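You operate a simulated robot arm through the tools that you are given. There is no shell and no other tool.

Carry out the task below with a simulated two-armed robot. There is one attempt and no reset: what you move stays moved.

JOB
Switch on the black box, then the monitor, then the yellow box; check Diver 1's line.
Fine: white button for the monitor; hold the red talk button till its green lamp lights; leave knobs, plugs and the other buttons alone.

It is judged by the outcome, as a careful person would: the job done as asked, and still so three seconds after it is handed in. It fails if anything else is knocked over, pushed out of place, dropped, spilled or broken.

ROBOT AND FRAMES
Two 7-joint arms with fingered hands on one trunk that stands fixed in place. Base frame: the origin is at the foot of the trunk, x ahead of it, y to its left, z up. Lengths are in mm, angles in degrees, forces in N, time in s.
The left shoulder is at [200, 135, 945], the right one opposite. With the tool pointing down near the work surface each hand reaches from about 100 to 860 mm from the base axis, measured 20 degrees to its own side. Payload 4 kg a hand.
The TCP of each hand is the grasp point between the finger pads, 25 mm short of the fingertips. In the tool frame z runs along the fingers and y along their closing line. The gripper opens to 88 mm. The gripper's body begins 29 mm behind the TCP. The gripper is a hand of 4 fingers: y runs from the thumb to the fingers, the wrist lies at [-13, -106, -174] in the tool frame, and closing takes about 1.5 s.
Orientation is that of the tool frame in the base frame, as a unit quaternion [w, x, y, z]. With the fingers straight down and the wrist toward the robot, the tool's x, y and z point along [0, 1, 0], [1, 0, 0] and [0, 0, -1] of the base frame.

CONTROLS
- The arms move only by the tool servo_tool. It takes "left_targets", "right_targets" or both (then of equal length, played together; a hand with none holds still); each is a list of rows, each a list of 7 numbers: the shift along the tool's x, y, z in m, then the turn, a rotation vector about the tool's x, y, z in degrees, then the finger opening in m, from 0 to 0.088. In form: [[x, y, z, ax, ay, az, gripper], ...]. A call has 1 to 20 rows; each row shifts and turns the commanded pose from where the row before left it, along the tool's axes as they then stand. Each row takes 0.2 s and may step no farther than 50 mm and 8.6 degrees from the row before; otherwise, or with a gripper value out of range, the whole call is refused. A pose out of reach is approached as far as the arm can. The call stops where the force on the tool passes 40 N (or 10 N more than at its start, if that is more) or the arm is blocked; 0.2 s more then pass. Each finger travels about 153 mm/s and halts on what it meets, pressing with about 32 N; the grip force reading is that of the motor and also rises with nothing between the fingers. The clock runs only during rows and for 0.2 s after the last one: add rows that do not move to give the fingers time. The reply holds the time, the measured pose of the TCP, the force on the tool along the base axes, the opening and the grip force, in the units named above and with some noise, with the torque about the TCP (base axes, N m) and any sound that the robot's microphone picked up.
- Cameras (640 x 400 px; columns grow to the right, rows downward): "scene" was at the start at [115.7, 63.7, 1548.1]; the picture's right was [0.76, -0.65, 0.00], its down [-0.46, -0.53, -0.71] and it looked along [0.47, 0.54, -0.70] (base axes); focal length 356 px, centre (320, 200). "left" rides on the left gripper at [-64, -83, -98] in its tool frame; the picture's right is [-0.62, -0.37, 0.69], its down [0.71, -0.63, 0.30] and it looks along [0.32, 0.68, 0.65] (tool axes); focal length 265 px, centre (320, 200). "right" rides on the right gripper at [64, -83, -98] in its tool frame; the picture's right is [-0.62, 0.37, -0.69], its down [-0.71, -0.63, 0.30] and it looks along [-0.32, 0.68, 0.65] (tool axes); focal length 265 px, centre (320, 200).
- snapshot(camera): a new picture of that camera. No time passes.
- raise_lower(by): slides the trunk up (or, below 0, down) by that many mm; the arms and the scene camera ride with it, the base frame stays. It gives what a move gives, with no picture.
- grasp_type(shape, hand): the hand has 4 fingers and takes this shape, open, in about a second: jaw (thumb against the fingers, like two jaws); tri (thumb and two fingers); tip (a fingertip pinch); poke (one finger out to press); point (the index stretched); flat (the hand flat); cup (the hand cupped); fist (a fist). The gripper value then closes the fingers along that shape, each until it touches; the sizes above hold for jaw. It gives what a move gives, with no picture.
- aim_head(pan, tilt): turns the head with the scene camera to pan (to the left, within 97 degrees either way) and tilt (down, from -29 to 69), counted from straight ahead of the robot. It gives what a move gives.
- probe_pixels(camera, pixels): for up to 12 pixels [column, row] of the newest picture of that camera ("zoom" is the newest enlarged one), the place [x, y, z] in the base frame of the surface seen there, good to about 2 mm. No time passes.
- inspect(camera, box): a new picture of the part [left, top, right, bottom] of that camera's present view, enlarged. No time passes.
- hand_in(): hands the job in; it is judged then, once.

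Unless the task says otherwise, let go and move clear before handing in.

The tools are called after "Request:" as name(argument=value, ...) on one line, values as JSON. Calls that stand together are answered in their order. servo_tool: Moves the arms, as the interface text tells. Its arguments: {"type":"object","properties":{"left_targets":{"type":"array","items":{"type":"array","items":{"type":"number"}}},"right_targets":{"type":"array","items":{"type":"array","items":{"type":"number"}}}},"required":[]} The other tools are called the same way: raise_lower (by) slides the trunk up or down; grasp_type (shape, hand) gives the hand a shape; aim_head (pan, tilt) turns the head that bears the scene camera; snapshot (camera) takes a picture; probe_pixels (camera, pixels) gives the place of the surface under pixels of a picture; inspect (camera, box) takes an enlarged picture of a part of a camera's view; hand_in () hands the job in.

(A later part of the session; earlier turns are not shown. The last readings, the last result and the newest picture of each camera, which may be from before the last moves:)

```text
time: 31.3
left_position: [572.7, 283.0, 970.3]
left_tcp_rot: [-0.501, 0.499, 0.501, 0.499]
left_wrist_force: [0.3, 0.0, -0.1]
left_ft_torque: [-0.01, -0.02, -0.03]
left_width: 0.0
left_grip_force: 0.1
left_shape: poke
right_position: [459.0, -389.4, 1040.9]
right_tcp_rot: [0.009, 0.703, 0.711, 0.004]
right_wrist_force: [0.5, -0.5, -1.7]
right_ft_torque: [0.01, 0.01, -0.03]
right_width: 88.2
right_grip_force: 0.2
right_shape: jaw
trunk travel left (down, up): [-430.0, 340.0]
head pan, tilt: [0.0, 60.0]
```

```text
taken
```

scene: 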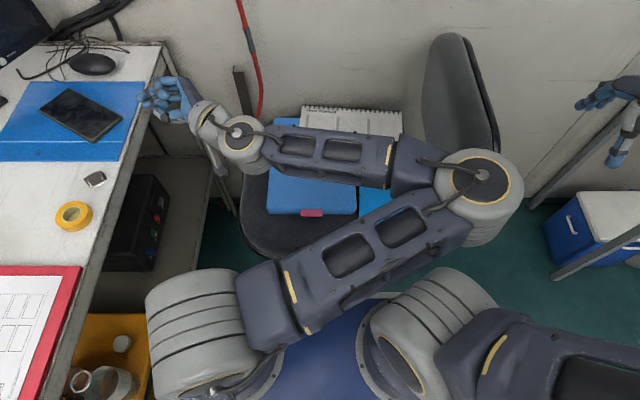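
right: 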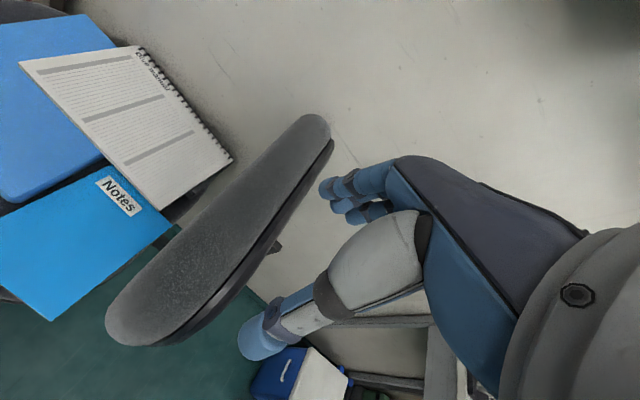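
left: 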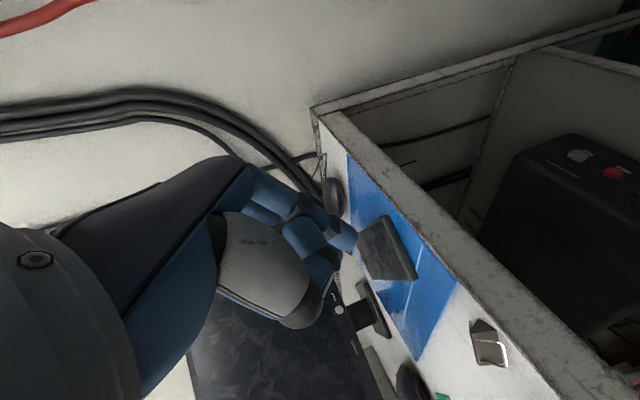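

The arm's forearm runs over the chair with clear height, and the hand is outside the desk edge (y 283 vs 376). I'll descend the left hand in stages.

Request:
servo_tool(left_targets=[[-0.04, -0.005, 0, 0, 0, 0, 0], [-0.04, -0.005, 0, 0, 0, 0, 0], [-0.04, -0.005, 0, 0, 0, 0, 0], [-0.04, -0.005, 0, 0, 0, 0, 0], [-0.04, 0, 0, 0, 0, 0, 0], [-0.04, 0, 0, 0, 0, 0, 0]])

Request:
snapshot(camera="scene")

Request:
snapshot(camera="left")

```text
time: 32.7
left_position: [552.5, 254.4, 754.1]
left_tcp_rot: [-0.5, 0.5, 0.5, 0.499]
left_wrist_force: [-0.6, 0.2, 0.3]
left_ft_torque: [-0.03, 0.0, 0.0]
left_width: 0.0
left_grip_force: 0.0
left_shape: poke
left hand out of reach, approached as far as the arm can: row 1, 5, 6
right_position: [457.3, -388.7, 1040.1]
right_tcp_rot: [0.008, 0.702, 0.712, 0.005]
right_wrist_force: [-0.1, -0.5, 0.3]
right_ft_torque: [-0.01, -0.01, 0.02]
right_width: 88.0
right_grip_force: 0.0
right_shape: jaw
trunk travel left (down, up): [-430.0, 340.0]
head pan, tilt: [0.0, 60.0]
```

```text
taken
```

scene: 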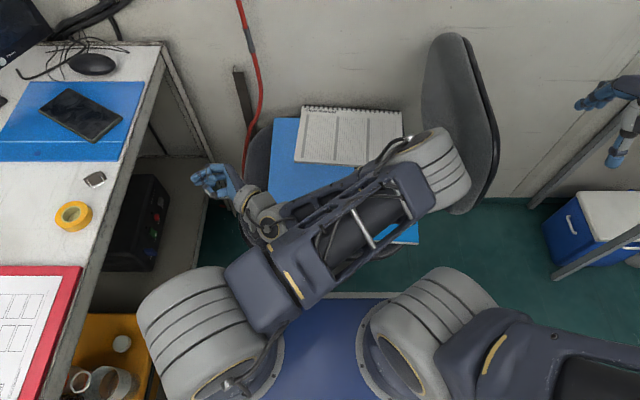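

```text
taken
```

left: 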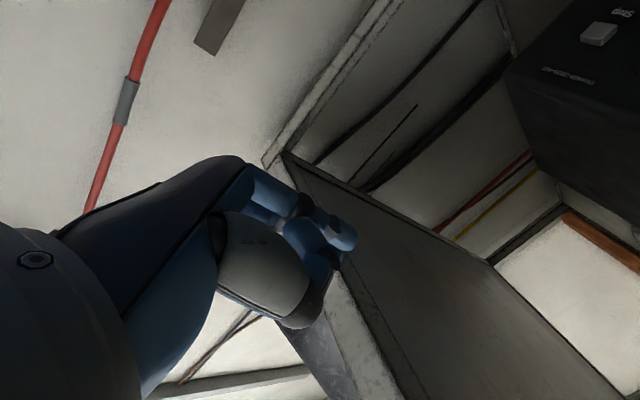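

The elbow now sits over the chair at scene (430,170) and looks lower. I'll probe how close it is to the seat, notebooks and backrest.

Request:
probe_pixels(camera="scene", pixels=[[440, 165], [400, 190], [340, 210], [265, 215], [460, 190], [380, 160], [430, 140], [470, 80], [425, 120], [280, 280]])

Request:
inspect(camera="scene", box=[170, 100, 510, 300])

```text
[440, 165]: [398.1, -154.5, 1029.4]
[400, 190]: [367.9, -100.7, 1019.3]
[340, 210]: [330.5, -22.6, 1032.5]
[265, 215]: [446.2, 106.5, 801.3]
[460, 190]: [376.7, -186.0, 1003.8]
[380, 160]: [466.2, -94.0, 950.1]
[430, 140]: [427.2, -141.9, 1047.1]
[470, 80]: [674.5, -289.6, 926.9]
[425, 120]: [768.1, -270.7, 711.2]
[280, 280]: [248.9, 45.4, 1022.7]
```

```text
1.88 times, centred on (340, 200) of scene
```

zoom: 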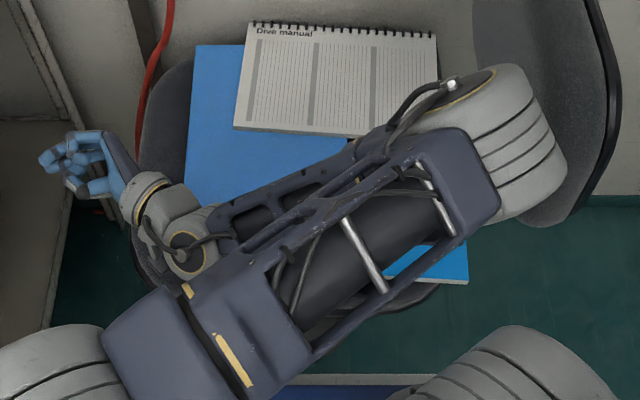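

The elbow is at z≈1000, well above chair and notebooks (~620). I'll continue the descent.

Request:
servo_tool(left_targets=[[-0.04, 0, 0, 0, 0, 0, 0], [-0.04, 0, 0.005, 0, 0, 0, 0], [-0.04, 0, 0.005, 0, 0, 0, 0], [-0.04, 0, 0.01, 0, 0, 0, 0]])

Request:
snapshot(camera="scene")

Request:
snapshot(camera="left")

```text
time: 33.7
left_position: [567.9, 222.3, 726.9]
left_tcp_rot: [-0.499, 0.5, 0.5, 0.5]
left_wrist_force: [0.1, -0.3, 0.5]
left_ft_torque: [0.0, -0.01, -0.01]
left_width: 0.0
left_grip_force: 0.1
left_shape: poke
left hand out of reach, approached as far as the arm can: row 1, 2, 3, 4
right_position: [456.5, -388.5, 1040.2]
right_tcp_rot: [0.009, 0.703, 0.712, 0.005]
right_wrist_force: [0.5, -0.3, -0.1]
right_ft_torque: [0.01, 0.0, 0.0]
right_width: 88.1
right_grip_force: 0.0
right_shape: jaw
trunk travel left (down, up): [-430.0, 340.0]
head pan, tilt: [0.0, 60.0]
```

```text
taken
```

scene: 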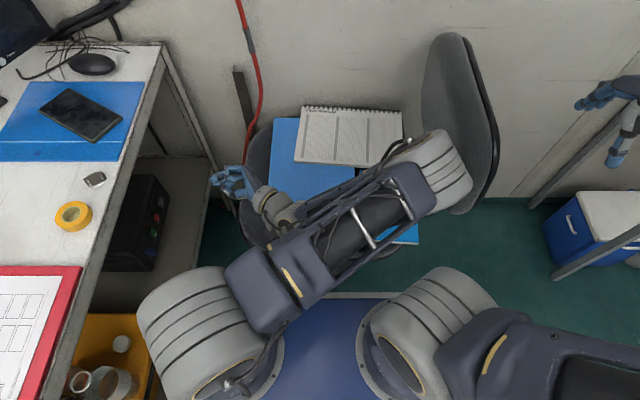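

```text
taken
```

left: 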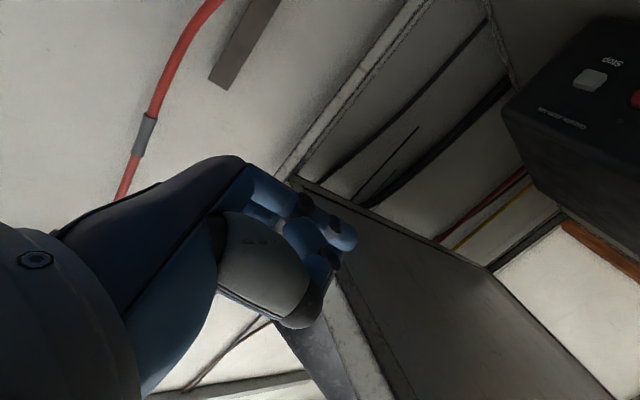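

The arm can't fold further in this pose, so the rest must come from lowering the trunk. I'll check the chair edge and backrest clearances first.

Request:
probe_pixels(camera="scene", pixels=[[247, 160], [242, 200], [246, 225], [262, 243], [215, 185], [245, 180], [285, 215], [300, 255], [380, 262], [486, 215], [425, 60], [455, 212]])

Request:
aim_head(pan=-45, tilt=50)

Request:
snapshot(camera="scene")

```text
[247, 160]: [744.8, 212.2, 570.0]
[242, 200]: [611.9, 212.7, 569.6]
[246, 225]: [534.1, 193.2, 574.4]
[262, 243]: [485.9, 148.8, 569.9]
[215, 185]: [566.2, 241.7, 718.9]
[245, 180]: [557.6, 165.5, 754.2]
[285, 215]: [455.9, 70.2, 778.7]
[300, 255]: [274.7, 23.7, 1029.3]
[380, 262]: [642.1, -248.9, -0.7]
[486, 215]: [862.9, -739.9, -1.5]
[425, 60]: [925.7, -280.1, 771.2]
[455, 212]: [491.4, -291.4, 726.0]
```

```text
time: 34.8
left_position: [568.6, 223.3, 724.7]
left_tcp_rot: [-0.499, 0.5, 0.5, 0.5]
left_wrist_force: [0.4, 0.5, 0.3]
left_ft_torque: [-0.03, -0.04, 0.02]
left_width: 0.1
left_grip_force: 0.1
left_shape: poke
right_position: [457.3, -388.1, 1041.5]
right_tcp_rot: [0.008, 0.704, 0.71, 0.005]
right_wrist_force: [0.9, -0.4, 0.7]
right_ft_torque: [0.01, 0.01, -0.03]
right_width: 87.8
right_grip_force: 0.1
right_shape: jaw
trunk travel left (down, up): [-430.0, 340.0]
head pan, tilt: [-45.0, 50.0]
```

```text
taken
```

scene: 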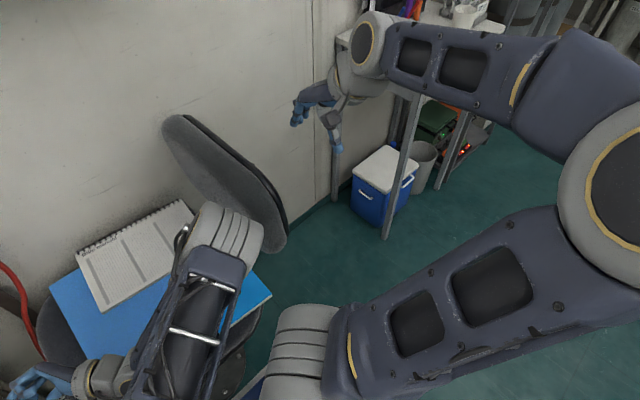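

The seat edge comes to y≈213, so a low wrist would be tight against the chair; better to roll the hand so the wrist is above the fingertip. I'll roll it 90° about its pointing axis in the free space here.

Request:
aim_head(pan=15, tilt=58)

Request:
servo_tool(left_targets=[[0.03, 0, 0.01, 0, 0, 8.2, 0], [0.02, 0, 0.01, 0, 0, 8.2, 0], [0, 0, 0.01, 0, 0, 8.2, 0], [0, 0, 0.01, 0, 0, 8.2, 0], [0, 0, 0.01, 0, 0, 8.2, 0], [0, 0, 0, 0, 0, 8.2, 0]])

Request:
snapshot(camera="scene")

```text
time: 36.1
left_position: [567.9, 223.4, 726.5]
left_tcp_rot: [0.5, -0.5, -0.5, -0.5]
left_wrist_force: [0.4, -0.4, 0.1]
left_ft_torque: [0.01, -0.05, -0.03]
left_width: 0.0
left_grip_force: 0.1
left_shape: poke
right_position: [458.1, -388.4, 1040.2]
right_tcp_rot: [0.008, 0.704, 0.71, 0.005]
right_wrist_force: [-0.6, 0.3, -0.3]
right_ft_torque: [0.02, -0.05, 0.02]
right_width: 88.1
right_grip_force: 0.1
right_shape: jaw
trunk travel left (down, up): [-430.0, 340.0]
head pan, tilt: [15.0, 58.0]
```

```text
time: 37.5
left_position: [571.1, 272.6, 774.4]
left_tcp_rot: [0.664, -0.662, -0.246, -0.246]
left_wrist_force: [-0.5, -0.5, 0.2]
left_ft_torque: [-0.01, 0.0, 0.01]
left_width: 0.1
left_grip_force: 0.1
left_shape: poke
right_position: [458.5, -388.8, 1040.6]
right_tcp_rot: [0.009, 0.703, 0.711, 0.005]
right_wrist_force: [0.7, 0.9, -0.1]
right_ft_torque: [-0.04, -0.03, -0.02]
right_width: 87.9
right_grip_force: 0.0
right_shape: jaw
trunk travel left (down, up): [-430.0, 340.0]
head pan, tilt: [15.0, 58.0]
```

```text
taken
```

scene: 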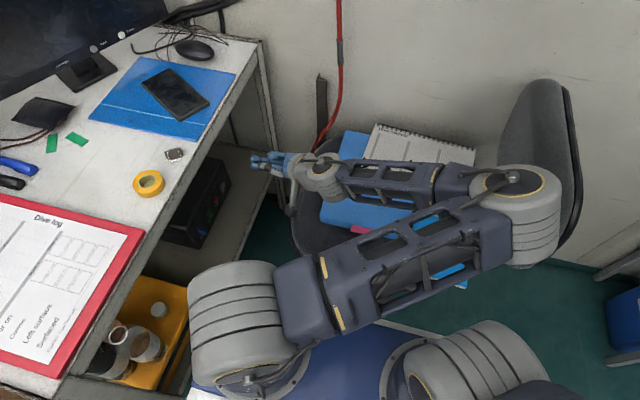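

Roll works freely with no flags. I'll finish the roll and tilt the finger 20° downward.

Request:
servo_tool(left_targets=[[0, 0, 0, 0, 0, 8.2, 0], [0, 0, 0, 0, 0, 8.2, 0], [0, 0, 0, 0, 0, 8.2, 0], [0, 0, 0, 0, 0, 8.2, 0], [0, 0, 0, 0, 0, 8, 0], [0, 0, 0, -7, 0, 0, 0], [0, 0, 0, -7, 0, 0, 0], [0, 0, 0, -6, 0, 0, 0]])

Request:
snapshot(camera="scene")

Request:
snapshot(camera="left")

```text
time: 39.3
left_position: [569.4, 255.1, 779.3]
left_tcp_rot: [-0.573, 0.82, -0.001, 0.001]
left_wrist_force: [-0.8, 0.9, 0.4]
left_ft_torque: [-0.01, -0.01, 0.0]
left_width: 0.0
left_grip_force: 0.1
left_shape: poke
left hand out of reach, approached as far as the arm can: row 7, 8
right_position: [458.7, -390.6, 1040.4]
right_tcp_rot: [0.009, 0.703, 0.711, 0.005]
right_wrist_force: [-0.5, -0.2, 0.0]
right_ft_torque: [0.01, 0.0, -0.03]
right_width: 88.1
right_grip_force: 0.1
right_shape: jaw
trunk travel left (down, up): [-430.0, 340.0]
head pan, tilt: [15.0, 58.0]
```

```text
taken
```

scene: 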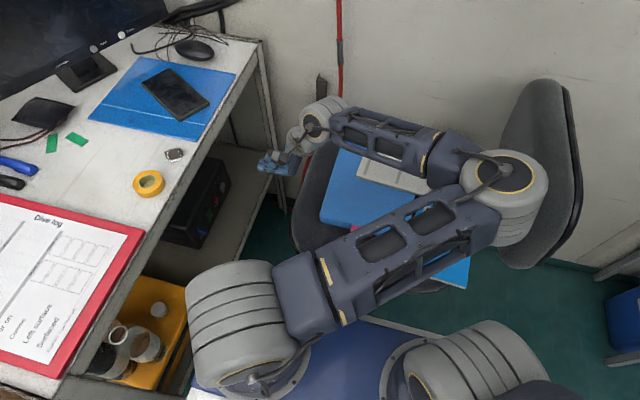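

```text
taken
```

left: 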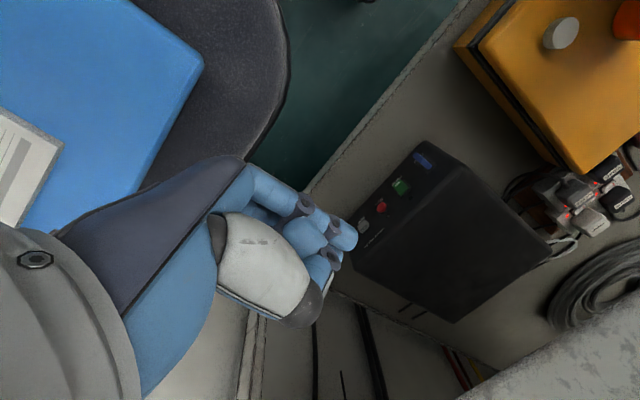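

The box and its buttons are clearly visible in the left camera at (400,188). I'll go diagonally down under the desk to about (553,380,520).

Request:
servo_tool(left_targets=[[-0.0027, 0.0335, 0.0343, 0, 0, 0, 0], [-0.0027, 0.0335, 0.0343, 0, 0, 0, 0], [-0.0027, 0.0335, 0.0343, 0, 0, 0, 0], [-0.0027, 0.0335, 0.0343, 0, 0, 0, 0], [-0.0027, 0.0335, 0.0343, 0, 0, 0, 0], [-0.0027, 0.0335, 0.0343, 0, 0, 0, 0]])

Request:
snapshot(camera="scene")

Request:
snapshot(camera="left")

```text
time: 40.7
left_position: [485.4, 213.8, 626.7]
left_tcp_rot: [-0.575, 0.818, 0.0, 0.001]
left_wrist_force: [-0.9, 0.5, -0.4]
left_ft_torque: [-0.01, -0.01, 0.02]
left_width: 0.2
left_grip_force: 0.1
left_shape: poke
left hand out of reach, approached as far as the arm can: row 1, 2, 3, 4, 5, 6
right_position: [458.8, -388.6, 1040.3]
right_tcp_rot: [0.008, 0.703, 0.711, 0.005]
right_wrist_force: [-0.6, 0.0, 0.0]
right_ft_torque: [-0.02, 0.0, 0.0]
right_width: 88.1
right_grip_force: 0.1
right_shape: jaw
trunk travel left (down, up): [-430.0, 340.0]
head pan, tilt: [15.0, 58.0]
```

```text
taken
```

scene: 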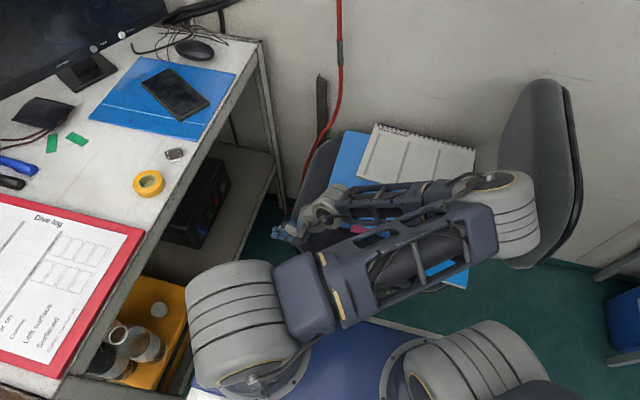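

```text
taken
```

left: 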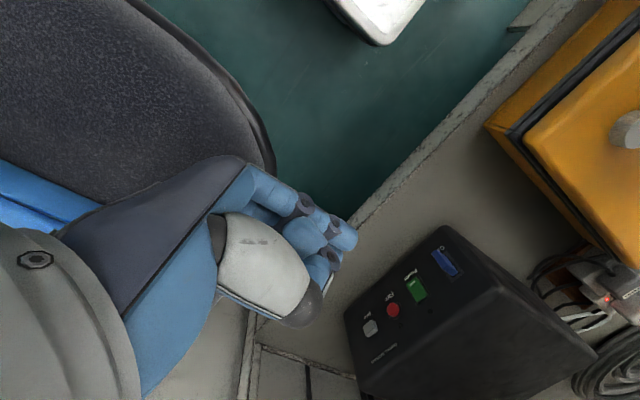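

The pose is being limited and drifted to (485,214,627). I'll try moving outward horizontally (+x,+y) under the desk height to extend the arm and see whether that's freer.

Request:
servo_tool(left_targets=[[0.017, -0.0111, 0.0305, 0, 0, 0, 0], [0.017, -0.0111, 0.0305, 0, 0, 0, 0], [0.017, -0.0111, 0.0305, 0, 0, 0, 0], [0.017, -0.0111, 0.0305, 0, 0, 0, 0]])

Request:
snapshot(camera="scene")

```text
time: 41.7
left_position: [519.9, 247.4, 694.7]
left_tcp_rot: [-0.574, 0.819, 0.0, 0.0]
left_wrist_force: [-1.2, 0.1, -0.4]
left_ft_torque: [0.01, 0.03, 0.02]
left_width: 0.0
left_grip_force: 0.0
left_shape: poke
left hand out of reach, approached as far as the arm can: row 1, 2, 3, 4
right_position: [457.2, -389.0, 1041.8]
right_tcp_rot: [0.008, 0.704, 0.71, 0.005]
right_wrist_force: [0.1, -0.1, -0.4]
right_ft_torque: [0.03, 0.01, 0.01]
right_width: 88.0
right_grip_force: 0.1
right_shape: jaw
trunk travel left (down, up): [-430.0, 340.0]
head pan, tilt: [15.0, 58.0]
```

```text
taken
```

scene: 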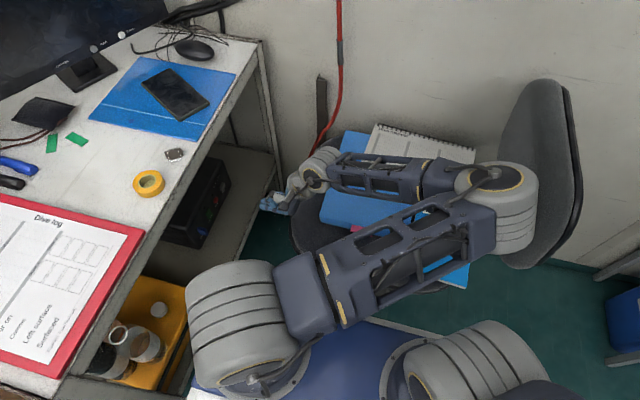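

The left arm's crossed-elbow pose is at its joint limits here. The right arm's natural pose suits this shelf better, so I'll unwind the left hand, raise it and park it over the desk, retracing the path.

Request:
servo_tool(left_targets=[[0, -0.03, 0, 7, 0, 0, 0], [0, -0.03, 0, 7, 0, 0, 0], [0, -0.03, 0, 6, 0, 0, 0], [0, 0, 0, 0, 0, -8.2, 0], [0, 0, 0, 0, 0, -8.2, 0], [0, 0, 0, 0, 0, -8.2, 0], [0, 0, 0, 0, 0, -8.2, 0], [0, 0, 0, 0, 0, -8.2, 0], [0, 0, 0, 0, 0, -8.2, 0], [0, 0, 0, 0, 0, -8.2, 0], [0, 0, 0, 0, 0, -8.2, 0], [0, 0, 0, 0, 0, -8.2, 0], [0, 0, 0, 0, 0, -8.2, 0], [0, 0, 0, 0, 0, -8, 0]])

Request:
snapshot(camera="scene")

```text
time: 44.7
left_position: [521.2, 266.7, 777.6]
left_tcp_rot: [-0.499, 0.499, 0.501, 0.501]
left_wrist_force: [0.3, -0.3, 0.0]
left_ft_torque: [-0.03, -0.01, 0.0]
left_width: 0.1
left_grip_force: 0.1
left_shape: poke
right_position: [457.6, -388.9, 1040.2]
right_tcp_rot: [0.008, 0.704, 0.71, 0.005]
right_wrist_force: [-0.1, -0.4, 0.3]
right_ft_torque: [-0.01, 0.02, -0.03]
right_width: 88.2
right_grip_force: 0.0
right_shape: jaw
trunk travel left (down, up): [-430.0, 340.0]
head pan, tilt: [15.0, 58.0]
```

```text
taken
```

scene: 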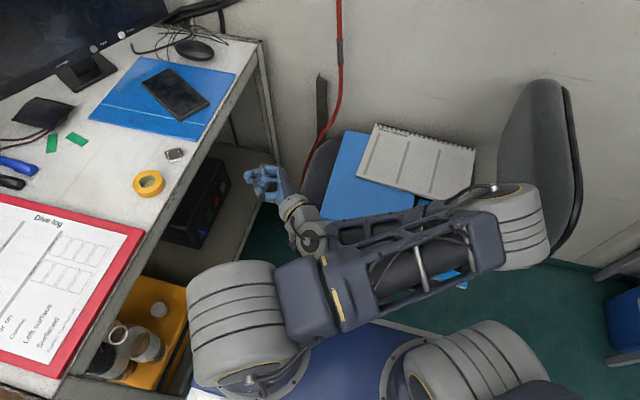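

Unwound without trouble. I'll raise the left hand above the desk, turn the finger back down, and look.

Request:
servo_tool(left_targets=[[0.045, 0, 0, 0, 0, 0, 0], [0.045, 0.005, 0, 0, 0, 0, 0], [0.045, 0.005, 0, 0, 0, 0, 0], [0.04, 0.005, 0, 0, 0, 0, 0], [0, 0, 0, 0, -8.2, 0, 0], [0, 0, 0, 0, -8.2, 0, 0], [0, 0, 0, 0, -8.2, 0, 0], [0, 0, 0, 0, -8.2, 0, 0], [0, 0, 0, 0, -8.2, 0, 0], [0, 0, 0, 0, -8.2, 0, 0], [0, 0, 0, 0, -8.2, 0, 0], [0, 0, 0, 0, -8.2, 0, 0], [0, 0, 0, 0, -8.2, 0, 0], [0, 0, 0, 0, -8.2, 0, 0], [0, 0, 0, 0, -8, 0, 0]])

Request:
snapshot(camera="scene")

```text
time: 47.9
left_position: [571.0, 260.9, 939.7]
left_tcp_rot: [-0.001, 0.707, 0.707, -0.002]
left_wrist_force: [-0.5, -0.3, 0.0]
left_ft_torque: [0.03, 0.0, 0.01]
left_width: 0.0
left_grip_force: 0.0
left_shape: poke
left hand out of reach, approached as far as the arm can: row 1, 2, 3, 5, 13
right_position: [458.2, -389.0, 1041.5]
right_tcp_rot: [0.008, 0.704, 0.71, 0.006]
right_wrist_force: [-0.6, -0.9, 0.5]
right_ft_torque: [0.04, -0.01, -0.01]
right_width: 88.1
right_grip_force: 0.2
right_shape: jaw
trunk travel left (down, up): [-430.0, 340.0]
head pan, tilt: [15.0, 58.0]
```

```text
taken
```

scene: 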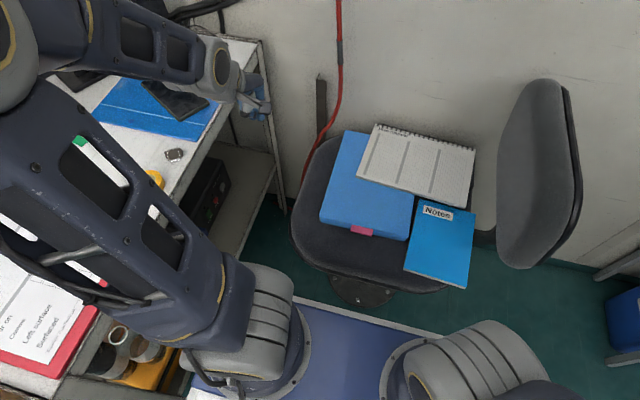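

The left elbow swung back to the left. I'll park the left hand over the clipboard area at a safe height.

Request:
servo_tool(left_targets=[[0.02, -0.03, -0.01, 0, 0, 0, 0], [0.025, -0.036, -0.01, 0, 0, 0, 0], [0.029, -0.038, -0.005, 0, 0, 0, 0], [0.029, -0.038, -0.005, 0, 0, 0, 0], [0.029, -0.038, -0.005, 0, 0, 0, 0], [0.029, -0.038, -0.005, 0, 0, 0, 0], [0.029, -0.038, -0.005, 0, 0, 0, 0], [0.029, -0.038, 0, 0, 0, 0, 0], [0.029, -0.038, 0, 0, 0, 0, 0], [0, -0.038, 0, 0, 0, 0, 0]])

Request:
grasp_type(hand="right", shape="poke")

Request:
snapshot(camera="scene")

```text
time: 50.1
left_position: [248.5, 536.5, 995.4]
left_tcp_rot: [-0.015, 0.699, 0.715, 0.004]
left_wrist_force: [-0.7, 0.9, 0.0]
left_ft_torque: [0.01, 0.01, -0.01]
left_width: 0.0
left_grip_force: 0.1
left_shape: poke
left hand out of reach, approached as far as the arm can: row 8, 9, 10
right_position: [454.0, -389.6, 1045.4]
right_tcp_rot: [0.009, 0.703, 0.711, 0.007]
right_wrist_force: [0.0, -0.1, 1.1]
right_ft_torque: [0.02, -0.01, 0.03]
right_width: 87.7
right_grip_force: 0.1
right_shape: jaw
trunk travel left (down, up): [-430.0, 340.0]
head pan, tilt: [15.0, 58.0]
```

```text
time: 51.0
left_position: [249.1, 535.0, 996.8]
left_tcp_rot: [-0.015, 0.7, 0.714, 0.004]
left_wrist_force: [0.1, -0.5, -1.0]
left_ft_torque: [-0.03, -0.02, 0.02]
left_width: 0.0
left_grip_force: 0.0
left_shape: poke
right_position: [453.9, -390.4, 1043.4]
right_tcp_rot: [0.01, 0.703, 0.711, 0.007]
right_wrist_force: [0.4, -0.2, -0.6]
right_ft_torque: [0.01, 0.03, -0.01]
right_width: 0.1
right_grip_force: 0.1
right_shape: poke
trunk travel left (down, up): [-430.0, 340.0]
head pan, tilt: [15.0, 58.0]
```

```text
taken
```

scene: 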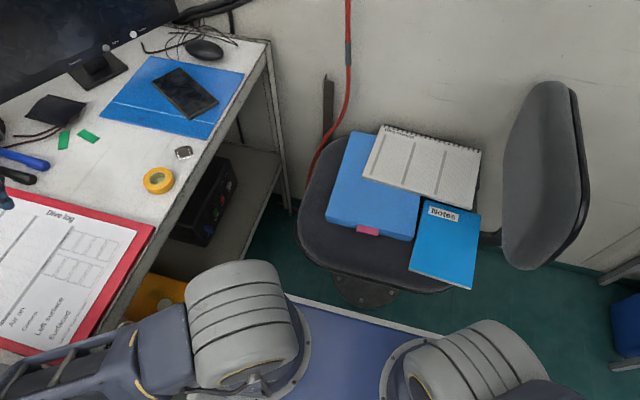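

The scene view shifted slightly (monitor buttons now at (105,48),(134,33)), and the left arm folded with its elbow low at the bottom-left. I need to check that the left arm isn't touching the desk.

Request:
aim_head(pan=70, tilt=60)

Request:
snapshot(camera="scene")

Request:
snapshot(camera="left")

```text
time: 52.3
left_position: [248.2, 536.3, 996.3]
left_tcp_rot: [-0.015, 0.701, 0.713, 0.005]
left_wrist_force: [0.0, 0.8, 0.0]
left_ft_torque: [0.01, 0.02, 0.0]
left_width: 0.3
left_grip_force: 0.1
left_shape: poke
right_position: [453.7, -389.5, 1044.4]
right_tcp_rot: [0.01, 0.702, 0.712, 0.007]
right_wrist_force: [1.3, -0.6, -0.3]
right_ft_torque: [0.03, 0.02, -0.01]
right_width: 0.0
right_grip_force: 0.0
right_shape: poke
trunk travel left (down, up): [-430.0, 340.0]
head pan, tilt: [70.0, 60.0]
```

```text
taken
```

scene: 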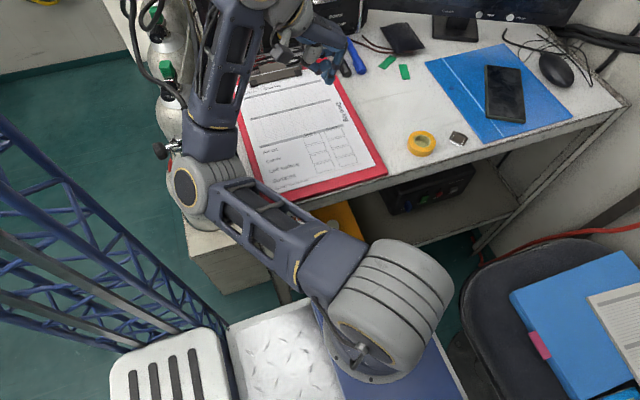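

```text
taken
```

left: 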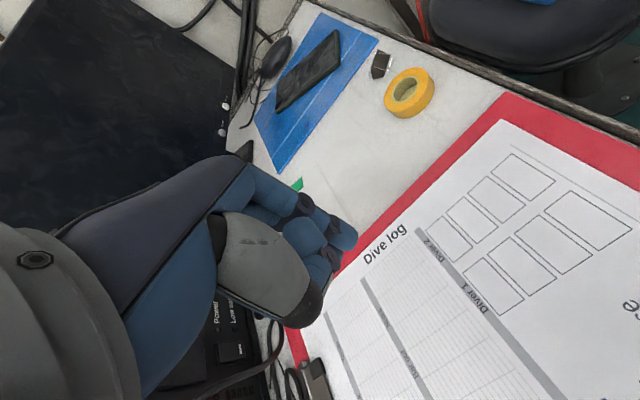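

The left elbow at (195,185) is right over the front gas cylinder. I'll zoom there to see whether they touch.

Request:
inspect(camera="scene", box=[110, 60, 310, 220])

Request:
probe_pixels(camera="scene", pixels=[[195, 185], [180, 150], [160, 150], [205, 215], [215, 100], [255, 205], [170, 100], [240, 230], [190, 225], [180, 205], [235, 55], [310, 60]])

```text
2.50 times, centred on (210, 140) of scene
```

zoom: 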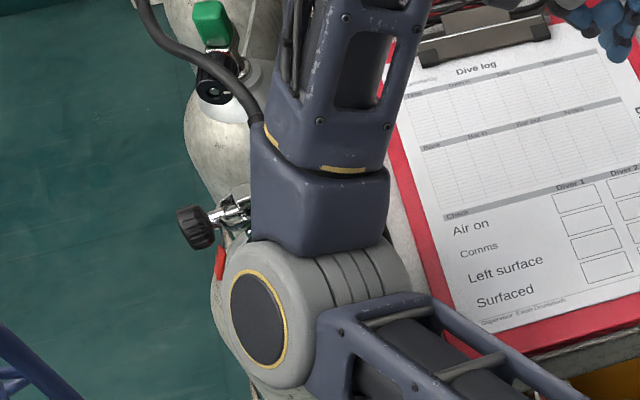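

```text
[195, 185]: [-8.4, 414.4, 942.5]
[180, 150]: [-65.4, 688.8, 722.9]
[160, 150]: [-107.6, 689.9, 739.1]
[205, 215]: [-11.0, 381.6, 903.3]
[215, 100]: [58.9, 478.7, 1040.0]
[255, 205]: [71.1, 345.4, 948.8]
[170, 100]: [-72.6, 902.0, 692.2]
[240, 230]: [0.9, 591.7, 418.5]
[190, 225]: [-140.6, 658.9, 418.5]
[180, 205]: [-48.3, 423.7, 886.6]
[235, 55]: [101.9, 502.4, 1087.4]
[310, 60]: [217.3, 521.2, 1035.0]
```

The elbow (z≈900, y≈414) is well clear of the cylinder (y≈690, z≈725). I'll check that desk and chair points still have the same coordinates as before.

Request:
probe_pixels(camera="scene", pixels=[[626, 102], [510, 18], [480, 14], [424, 143], [380, 178], [505, 260], [458, 138], [520, 120], [200, 260]])

Request:
inspect(camera="scene", box=[460, 0, 540, 50])

Request:
probe_pixels(camera="zoom", pixels=[[160, 105], [400, 140]])

```text
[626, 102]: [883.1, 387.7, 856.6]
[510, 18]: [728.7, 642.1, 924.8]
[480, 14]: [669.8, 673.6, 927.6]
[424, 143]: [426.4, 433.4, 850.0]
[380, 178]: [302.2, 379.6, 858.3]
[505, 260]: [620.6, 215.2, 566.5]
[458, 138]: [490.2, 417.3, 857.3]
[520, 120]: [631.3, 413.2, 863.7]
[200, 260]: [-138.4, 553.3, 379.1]
```

```text
8.00 times, centred on (500, 25) of scene
```

zoom: 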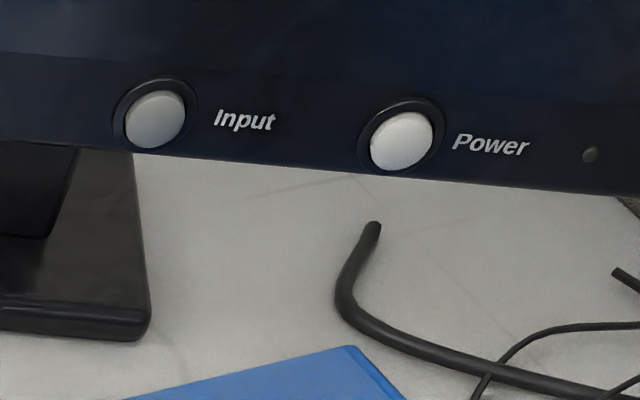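

```text
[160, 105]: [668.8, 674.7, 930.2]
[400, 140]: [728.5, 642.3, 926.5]
```

Objects haven't moved, but the low elbow may be near the desk's left front edge. I'll back the left hand out a bit along its path to lift the elbow off there.

Request:
servo_tool(left_targets=[[0, 0.038, 0, 0, 0, 0, 0], [-0.029, 0.038, 0, 0, 0, 0, 0], [-0.029, 0.038, 0, 0, 0, 0, 0], [-0.029, 0.038, 0.005, 0, 0, 0, 0]])

Request:
snapshot(camera="scene")

```text
time: 53.3
left_position: [409.2, 450.8, 976.7]
left_tcp_rot: [0.002, 0.707, 0.707, 0.001]
left_wrist_force: [0.5, 0.7, 0.0]
left_ft_torque: [0.01, 0.01, 0.0]
left_width: 0.0
left_grip_force: 0.1
left_shape: poke
right_position: [457.8, -386.6, 1040.6]
right_tcp_rot: [0.009, 0.703, 0.711, 0.005]
right_wrist_force: [-0.8, 0.4, -0.7]
right_ft_torque: [0.05, 0.04, 0.01]
right_width: 0.1
right_grip_force: 0.0
right_shape: poke
trunk travel left (down, up): [-430.0, 340.0]
head pan, tilt: [70.0, 60.0]
```

```text
taken
```

scene: 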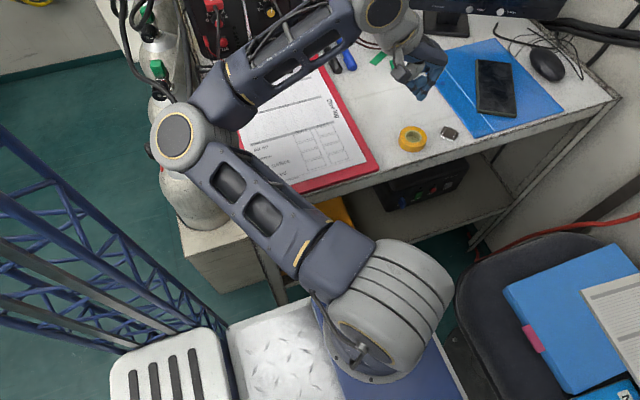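

The right hand's reading returned to its earlier value, so the earlier pose had been straining. I'll probe the left elbow's clearance now, and check the cylinders and clipboard.

Request:
probe_pixels(camera="scene", pixels=[[175, 135], [215, 100], [230, 185], [380, 165], [285, 90], [165, 90], [190, 200], [310, 230]])

Request:
inspect(camera="scene", box=[100, 0, 400, 220])

```text
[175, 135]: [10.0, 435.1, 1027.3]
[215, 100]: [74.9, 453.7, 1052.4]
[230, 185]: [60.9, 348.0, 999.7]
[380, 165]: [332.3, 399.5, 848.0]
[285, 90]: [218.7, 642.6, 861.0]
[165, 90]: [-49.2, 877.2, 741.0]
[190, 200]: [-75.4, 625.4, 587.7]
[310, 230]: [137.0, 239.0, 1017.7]
```

```text
1.82 times, centred on (250, 110) of scene
```

zoom: 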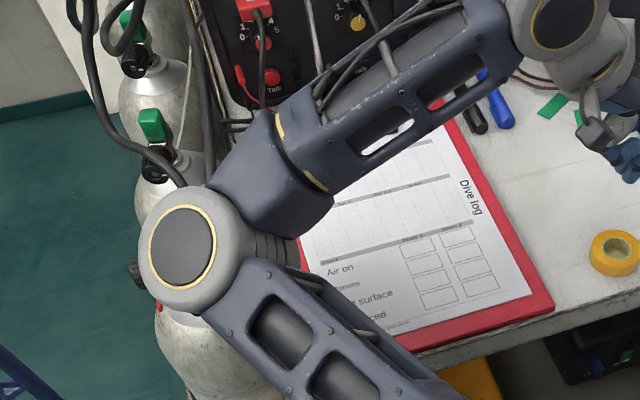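

Left hand is parked at (409,451,977) with good clearance. Now I'll bring the right hand over the chair at height toward the gap in front of the shelf.

Request:
servo_tool(right_targets=[[0.045, 0.005, 0, 0, 0, 0, 0], [0.045, 0.01, 0, 0, 0, 0, 0], [0.045, 0.01, 0, 0, 0, 0, 0], [0.045, 0.01, 0, 0, 0, 0, 0], [0.045, 0.01, 0, 0, 0, 0, 0], [0.045, 0.01, 0, 0, 0, 0, 0], [0.045, 0.01, 0, 0, 0, 0, 0], [0.045, 0, 0.01, 0, 0, 0, 0], [0.045, 0, 0.015, 0, 0, 0, 0], [0.045, 0, 0.02, 0, 0, 0, 0], [0.045, 0, 0.02, 0, 0, 0, 0]])

Request:
aim_head(pan=20, tilt=58)

Request:
snapshot(camera="scene")

```text
time: 55.7
left_position: [409.4, 448.5, 977.0]
left_tcp_rot: [0.0, 0.707, 0.707, 0.0]
left_wrist_force: [0.1, 0.1, 0.6]
left_ft_torque: [-0.03, 0.01, 0.01]
left_width: 0.1
left_grip_force: 0.2
left_shape: poke
right_position: [517.6, 100.7, 978.6]
right_tcp_rot: [0.009, 0.705, 0.709, 0.006]
right_wrist_force: [1.3, 0.7, 0.5]
right_ft_torque: [0.01, 0.03, 0.0]
right_width: 0.0
right_grip_force: 0.0
right_shape: poke
trunk travel left (down, up): [-430.0, 340.0]
head pan, tilt: [70.0, 60.0]
```

```text
time: 56.9
left_position: [410.5, 449.0, 976.8]
left_tcp_rot: [0.0, 0.707, 0.707, 0.0]
left_wrist_force: [-0.6, 0.4, 0.1]
left_ft_torque: [0.01, 0.01, -0.01]
left_width: 0.0
left_grip_force: 0.0
left_shape: poke
right_position: [518.8, 100.2, 978.7]
right_tcp_rot: [0.009, 0.704, 0.71, 0.006]
right_wrist_force: [1.0, 0.1, -0.3]
right_ft_torque: [0.0, -0.01, -0.01]
right_width: 0.1
right_grip_force: 0.1
right_shape: poke
trunk travel left (down, up): [-430.0, 340.0]
head pan, tilt: [20.0, 58.0]
```

```text
taken
```

scene: 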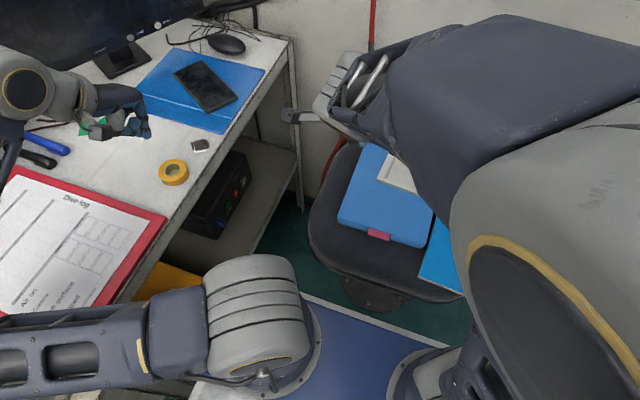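

The right hand is at (518,100,979). I'll rotate it to point +y in two stages, watching the elbow.

Request:
servo_tool(right_targets=[[0, 0, 0, 0, 8.2, 0, 0], [0, 0, 0, 0, 8.2, 0, 0], [0, 0, 0, 0, 8.2, 0, 0], [0, 0, 0, 0, 8.2, 0, 0], [0, 0, 0, 0, 8.2, 0, 0], [0, 0, 0, 0, 8.2, 0, 0]])

Request:
snapshot(camera="scene")

```text
time: 58.2
left_position: [409.4, 448.9, 977.6]
left_tcp_rot: [0.0, 0.708, 0.707, -0.001]
left_wrist_force: [-0.5, -0.2, -0.3]
left_ft_torque: [0.0, -0.03, 0.0]
left_width: 0.2
left_grip_force: 0.2
left_shape: poke
right_position: [527.6, 109.1, 983.2]
right_tcp_rot: [-0.29, 0.637, 0.649, 0.297]
right_wrist_force: [0.7, 0.0, 0.4]
right_ft_torque: [0.01, 0.03, 0.02]
right_width: 0.0
right_grip_force: 0.1
right_shape: poke
right hand out of reach, approached as far as the arm can: row 6
trunk travel left (down, up): [-430.0, 340.0]
head pan, tilt: [20.0, 58.0]
```

```text
taken
```

scene: 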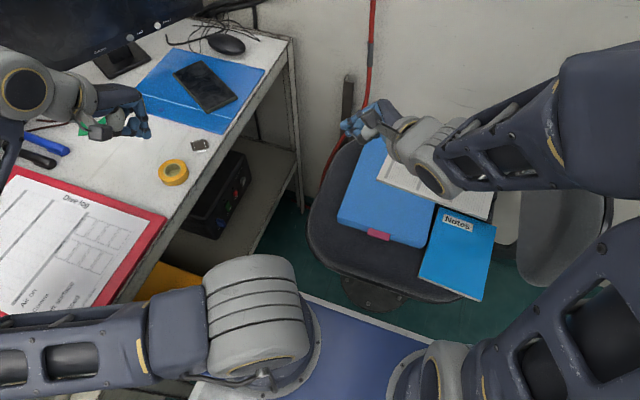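

The right arm's elbow swings naturally to the right. I'll complete the rotation and push toward +y.

Request:
servo_tool(right_targets=[[0, 0, 0, 0, 8.2, 0, 0], [0, 0, 0.02, 0, 8.2, 0, 0], [0, 0, 0.03, 0, 8.2, 0, 0], [0, 0, 0.03, 0, 8.2, 0, 0], [0, 0, 0.03, 0, 8, 0, 0], [0, 0, 0.03, 0, 0, 0, 0]])

Request:
snapshot(camera="scene")

```text
time: 59.6
left_position: [411.0, 448.3, 977.3]
left_tcp_rot: [0.0, 0.707, 0.707, 0.001]
left_wrist_force: [-0.3, -0.3, 0.0]
left_ft_torque: [0.02, -0.01, 0.01]
left_width: 0.1
left_grip_force: 0.1
left_shape: poke
right_position: [545.3, 248.0, 951.8]
right_tcp_rot: [-0.497, 0.494, 0.508, 0.502]
right_wrist_force: [0.6, 0.1, -0.2]
right_ft_torque: [0.0, 0.0, -0.01]
right_width: 0.0
right_grip_force: 0.0
right_shape: poke
right hand out of reach, approached as far as the arm can: row 1, 2
trunk travel left (down, up): [-430.0, 340.0]
head pan, tilt: [20.0, 58.0]
```

```text
taken
```

scene: 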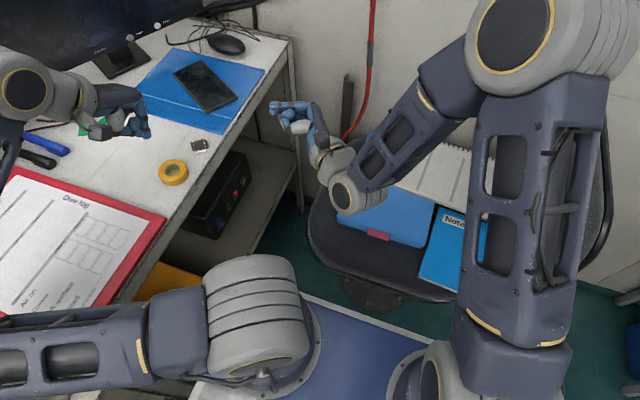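

The right arm pose is clean. I'll descend in front of the desk edge (y 248).

Request:
servo_tool(right_targets=[[-0.04, 0, 0.005, 0, 0, 0, 0], [-0.04, 0, 0.005, 0, 0, 0, 0], [-0.04, 0, 0.005, 0, 0, 0, 0], [-0.04, 0, 0.005, 0, 0, 0, 0], [-0.04, 0, 0.005, 0, 0, 0, 0]])

Request:
snapshot(camera="scene")

Request:
snapshot(camera="right")

```text
time: 60.9
left_position: [410.8, 447.4, 977.2]
left_tcp_rot: [-0.001, 0.707, 0.707, 0.0]
left_wrist_force: [0.0, 0.1, -0.1]
left_ft_torque: [0.04, 0.0, -0.04]
left_width: 0.0
left_grip_force: 0.2
left_shape: poke
right_position: [549.8, 270.1, 749.6]
right_tcp_rot: [-0.497, 0.494, 0.508, 0.501]
right_wrist_force: [0.0, -0.5, 0.6]
right_ft_torque: [0.0, 0.0, -0.02]
right_width: 0.0
right_grip_force: 0.0
right_shape: poke
trunk travel left (down, up): [-430.0, 340.0]
head pan, tilt: [20.0, 58.0]
```

```text
taken
```

scene: 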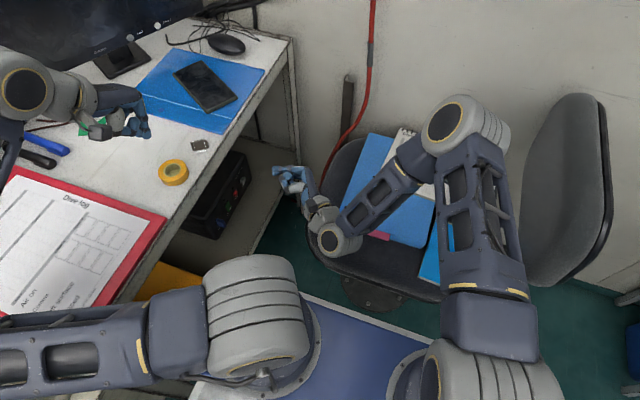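

```text
taken
```

right: 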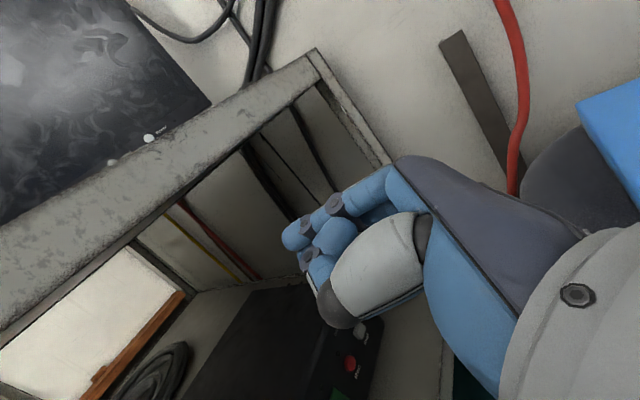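

No limits hit. I'll roll the hand ~57° so the wrist rides above the chair edge, then look.

Request:
servo_tool(right_targets=[[0, 0, 0, 0, 0, 8.2, 0], [0, 0, 0, 0, 0, 8.2, 0], [0, 0, 0, 0, 0, 8.2, 0], [0, 0, 0, 0, 0, 8.2, 0], [0, 0, 0, 0, 0, 8.2, 0], [0, 0, 0, 0, 0, 8.2, 0], [0, 0, 0, 0, 0, 8.2, 0]])

Request:
snapshot(camera="scene")

Request:
snapshot(camera="right")

```text
time: 62.5
left_position: [409.7, 447.9, 978.2]
left_tcp_rot: [0.0, 0.707, 0.707, 0.0]
left_wrist_force: [0.2, 0.5, -0.6]
left_ft_torque: [-0.02, 0.01, 0.0]
left_width: 0.3
left_grip_force: 0.0
left_shape: poke
right_position: [548.5, 272.6, 752.4]
right_tcp_rot: [-0.677, 0.677, 0.209, 0.2]
right_wrist_force: [0.1, 1.0, 0.3]
right_ft_torque: [0.0, 0.01, -0.04]
right_width: 0.0
right_grip_force: 0.0
right_shape: poke
trunk travel left (down, up): [-430.0, 340.0]
head pan, tilt: [20.0, 58.0]
```

```text
taken
```

scene: 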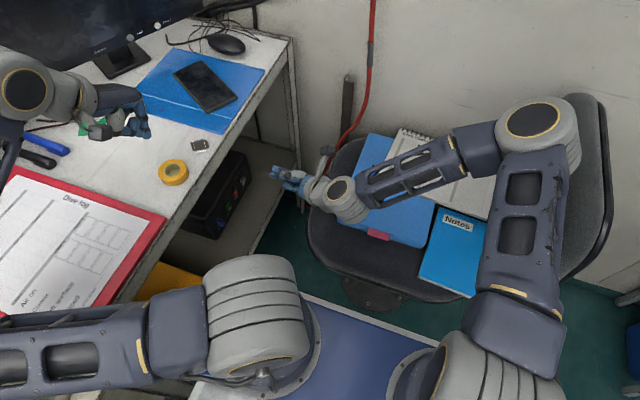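

```text
taken
```

right: 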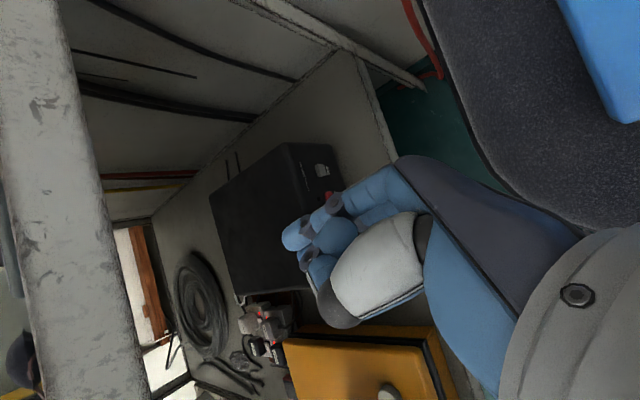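

Roll fine, but the elbow at scene (540,130) is nearing the chair's backrest. I'll probe it.

Request:
probe_pixels(camera="scene", pixels=[[535, 120], [565, 160], [590, 130], [470, 150], [400, 185], [340, 200], [575, 115], [520, 210], [600, 200], [515, 110]])

Request:
inspect(camera="scene", box=[440, 70, 640, 320])

```text
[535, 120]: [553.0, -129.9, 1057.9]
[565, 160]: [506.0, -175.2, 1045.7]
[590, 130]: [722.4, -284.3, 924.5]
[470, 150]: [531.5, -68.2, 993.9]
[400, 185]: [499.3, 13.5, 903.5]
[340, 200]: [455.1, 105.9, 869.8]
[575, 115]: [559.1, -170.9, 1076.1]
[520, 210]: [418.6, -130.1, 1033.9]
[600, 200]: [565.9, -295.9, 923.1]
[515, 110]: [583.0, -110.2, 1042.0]
```

```text
1.60 times, centred on (540, 195) of scene
```

zoom: 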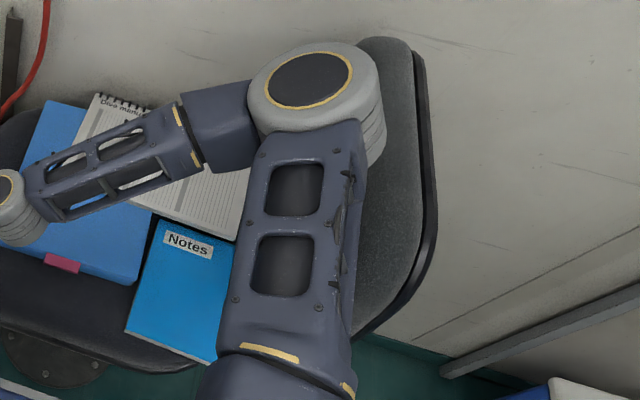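

The elbow (z≈930–1055) is clear of the backrest and will move away from it. I'll now go diagonally down and under the desk toward (553,400,540).

Request:
servo_tool(right_targets=[[-0.021, 0.036, 0.015, 0, 0, 0, 0], [-0.021, 0.036, 0.015, 0, 0, 0, 0], [-0.018, 0.03, 0.02, 0, 0, 0, 0], [-0.018, 0.03, 0.02, 0, 0, 0, 0]])

Request:
snapshot(camera="scene")

Request:
snapshot(camera="right")

```text
time: 63.5
left_position: [409.9, 447.9, 977.3]
left_tcp_rot: [0.001, 0.707, 0.707, 0.0]
left_wrist_force: [0.4, 0.1, 0.2]
left_ft_torque: [0.0, -0.01, -0.03]
left_width: 0.0
left_grip_force: 0.0
left_shape: poke
right_position: [553.3, 340.0, 599.0]
right_tcp_rot: [-0.676, 0.677, 0.21, 0.2]
right_wrist_force: [0.0, 0.2, 0.3]
right_ft_torque: [0.01, 0.02, -0.02]
right_width: 0.0
right_grip_force: 0.0
right_shape: poke
trunk travel left (down, up): [-430.0, 340.0]
head pan, tilt: [20.0, 58.0]
```

```text
taken
```

scene: 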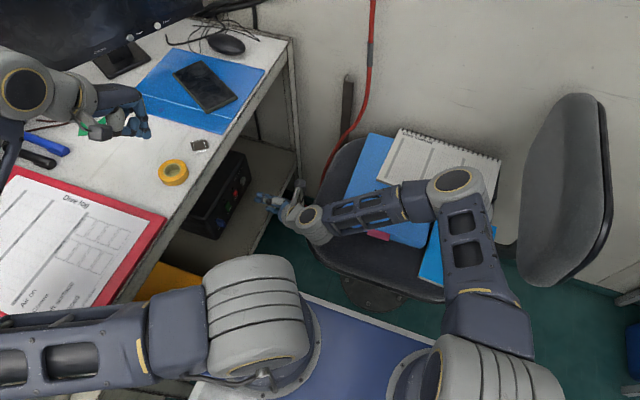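

```text
taken
```

right: 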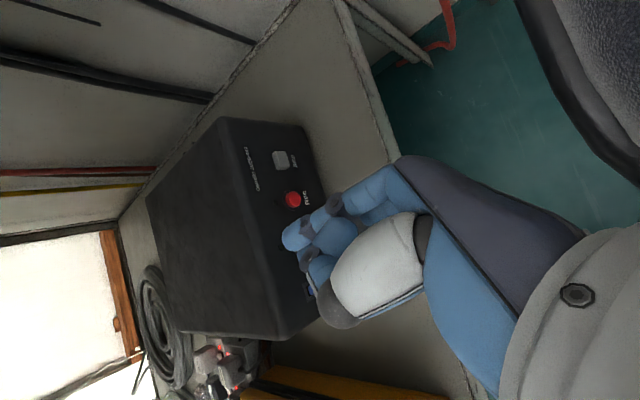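

Tracking is exact with no limits. I'll check the forearm/wrist height above the chair and the fingertip position before going lower.

Request:
probe_pixels(camera="scene", pixels=[[365, 215], [315, 222], [300, 235], [325, 238], [455, 185], [265, 200]])

Request:
probe_pixels(camera="right", pixels=[[288, 240], [285, 234], [298, 230], [292, 247], [310, 260], [335, 300], [310, 290], [295, 200]])

Request:
inspect(camera="right", box=[220, 140, 380, 340])

```text
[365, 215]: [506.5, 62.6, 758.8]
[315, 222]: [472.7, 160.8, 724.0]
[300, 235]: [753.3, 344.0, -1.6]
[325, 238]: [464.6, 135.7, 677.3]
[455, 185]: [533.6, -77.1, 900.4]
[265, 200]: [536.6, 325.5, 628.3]
```

```text
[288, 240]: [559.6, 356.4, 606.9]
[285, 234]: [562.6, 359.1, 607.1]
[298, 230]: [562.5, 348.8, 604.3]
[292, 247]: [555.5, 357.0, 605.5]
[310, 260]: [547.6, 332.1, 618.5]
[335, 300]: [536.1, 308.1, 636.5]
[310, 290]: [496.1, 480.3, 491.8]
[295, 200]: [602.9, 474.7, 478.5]
```

```text
2.00 times, centred on (300, 240) of right
```

zoom: 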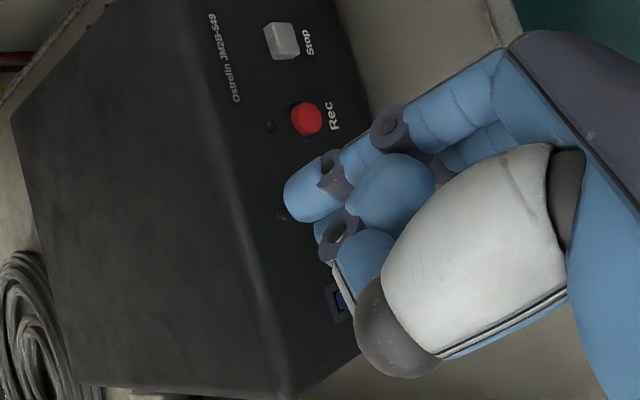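

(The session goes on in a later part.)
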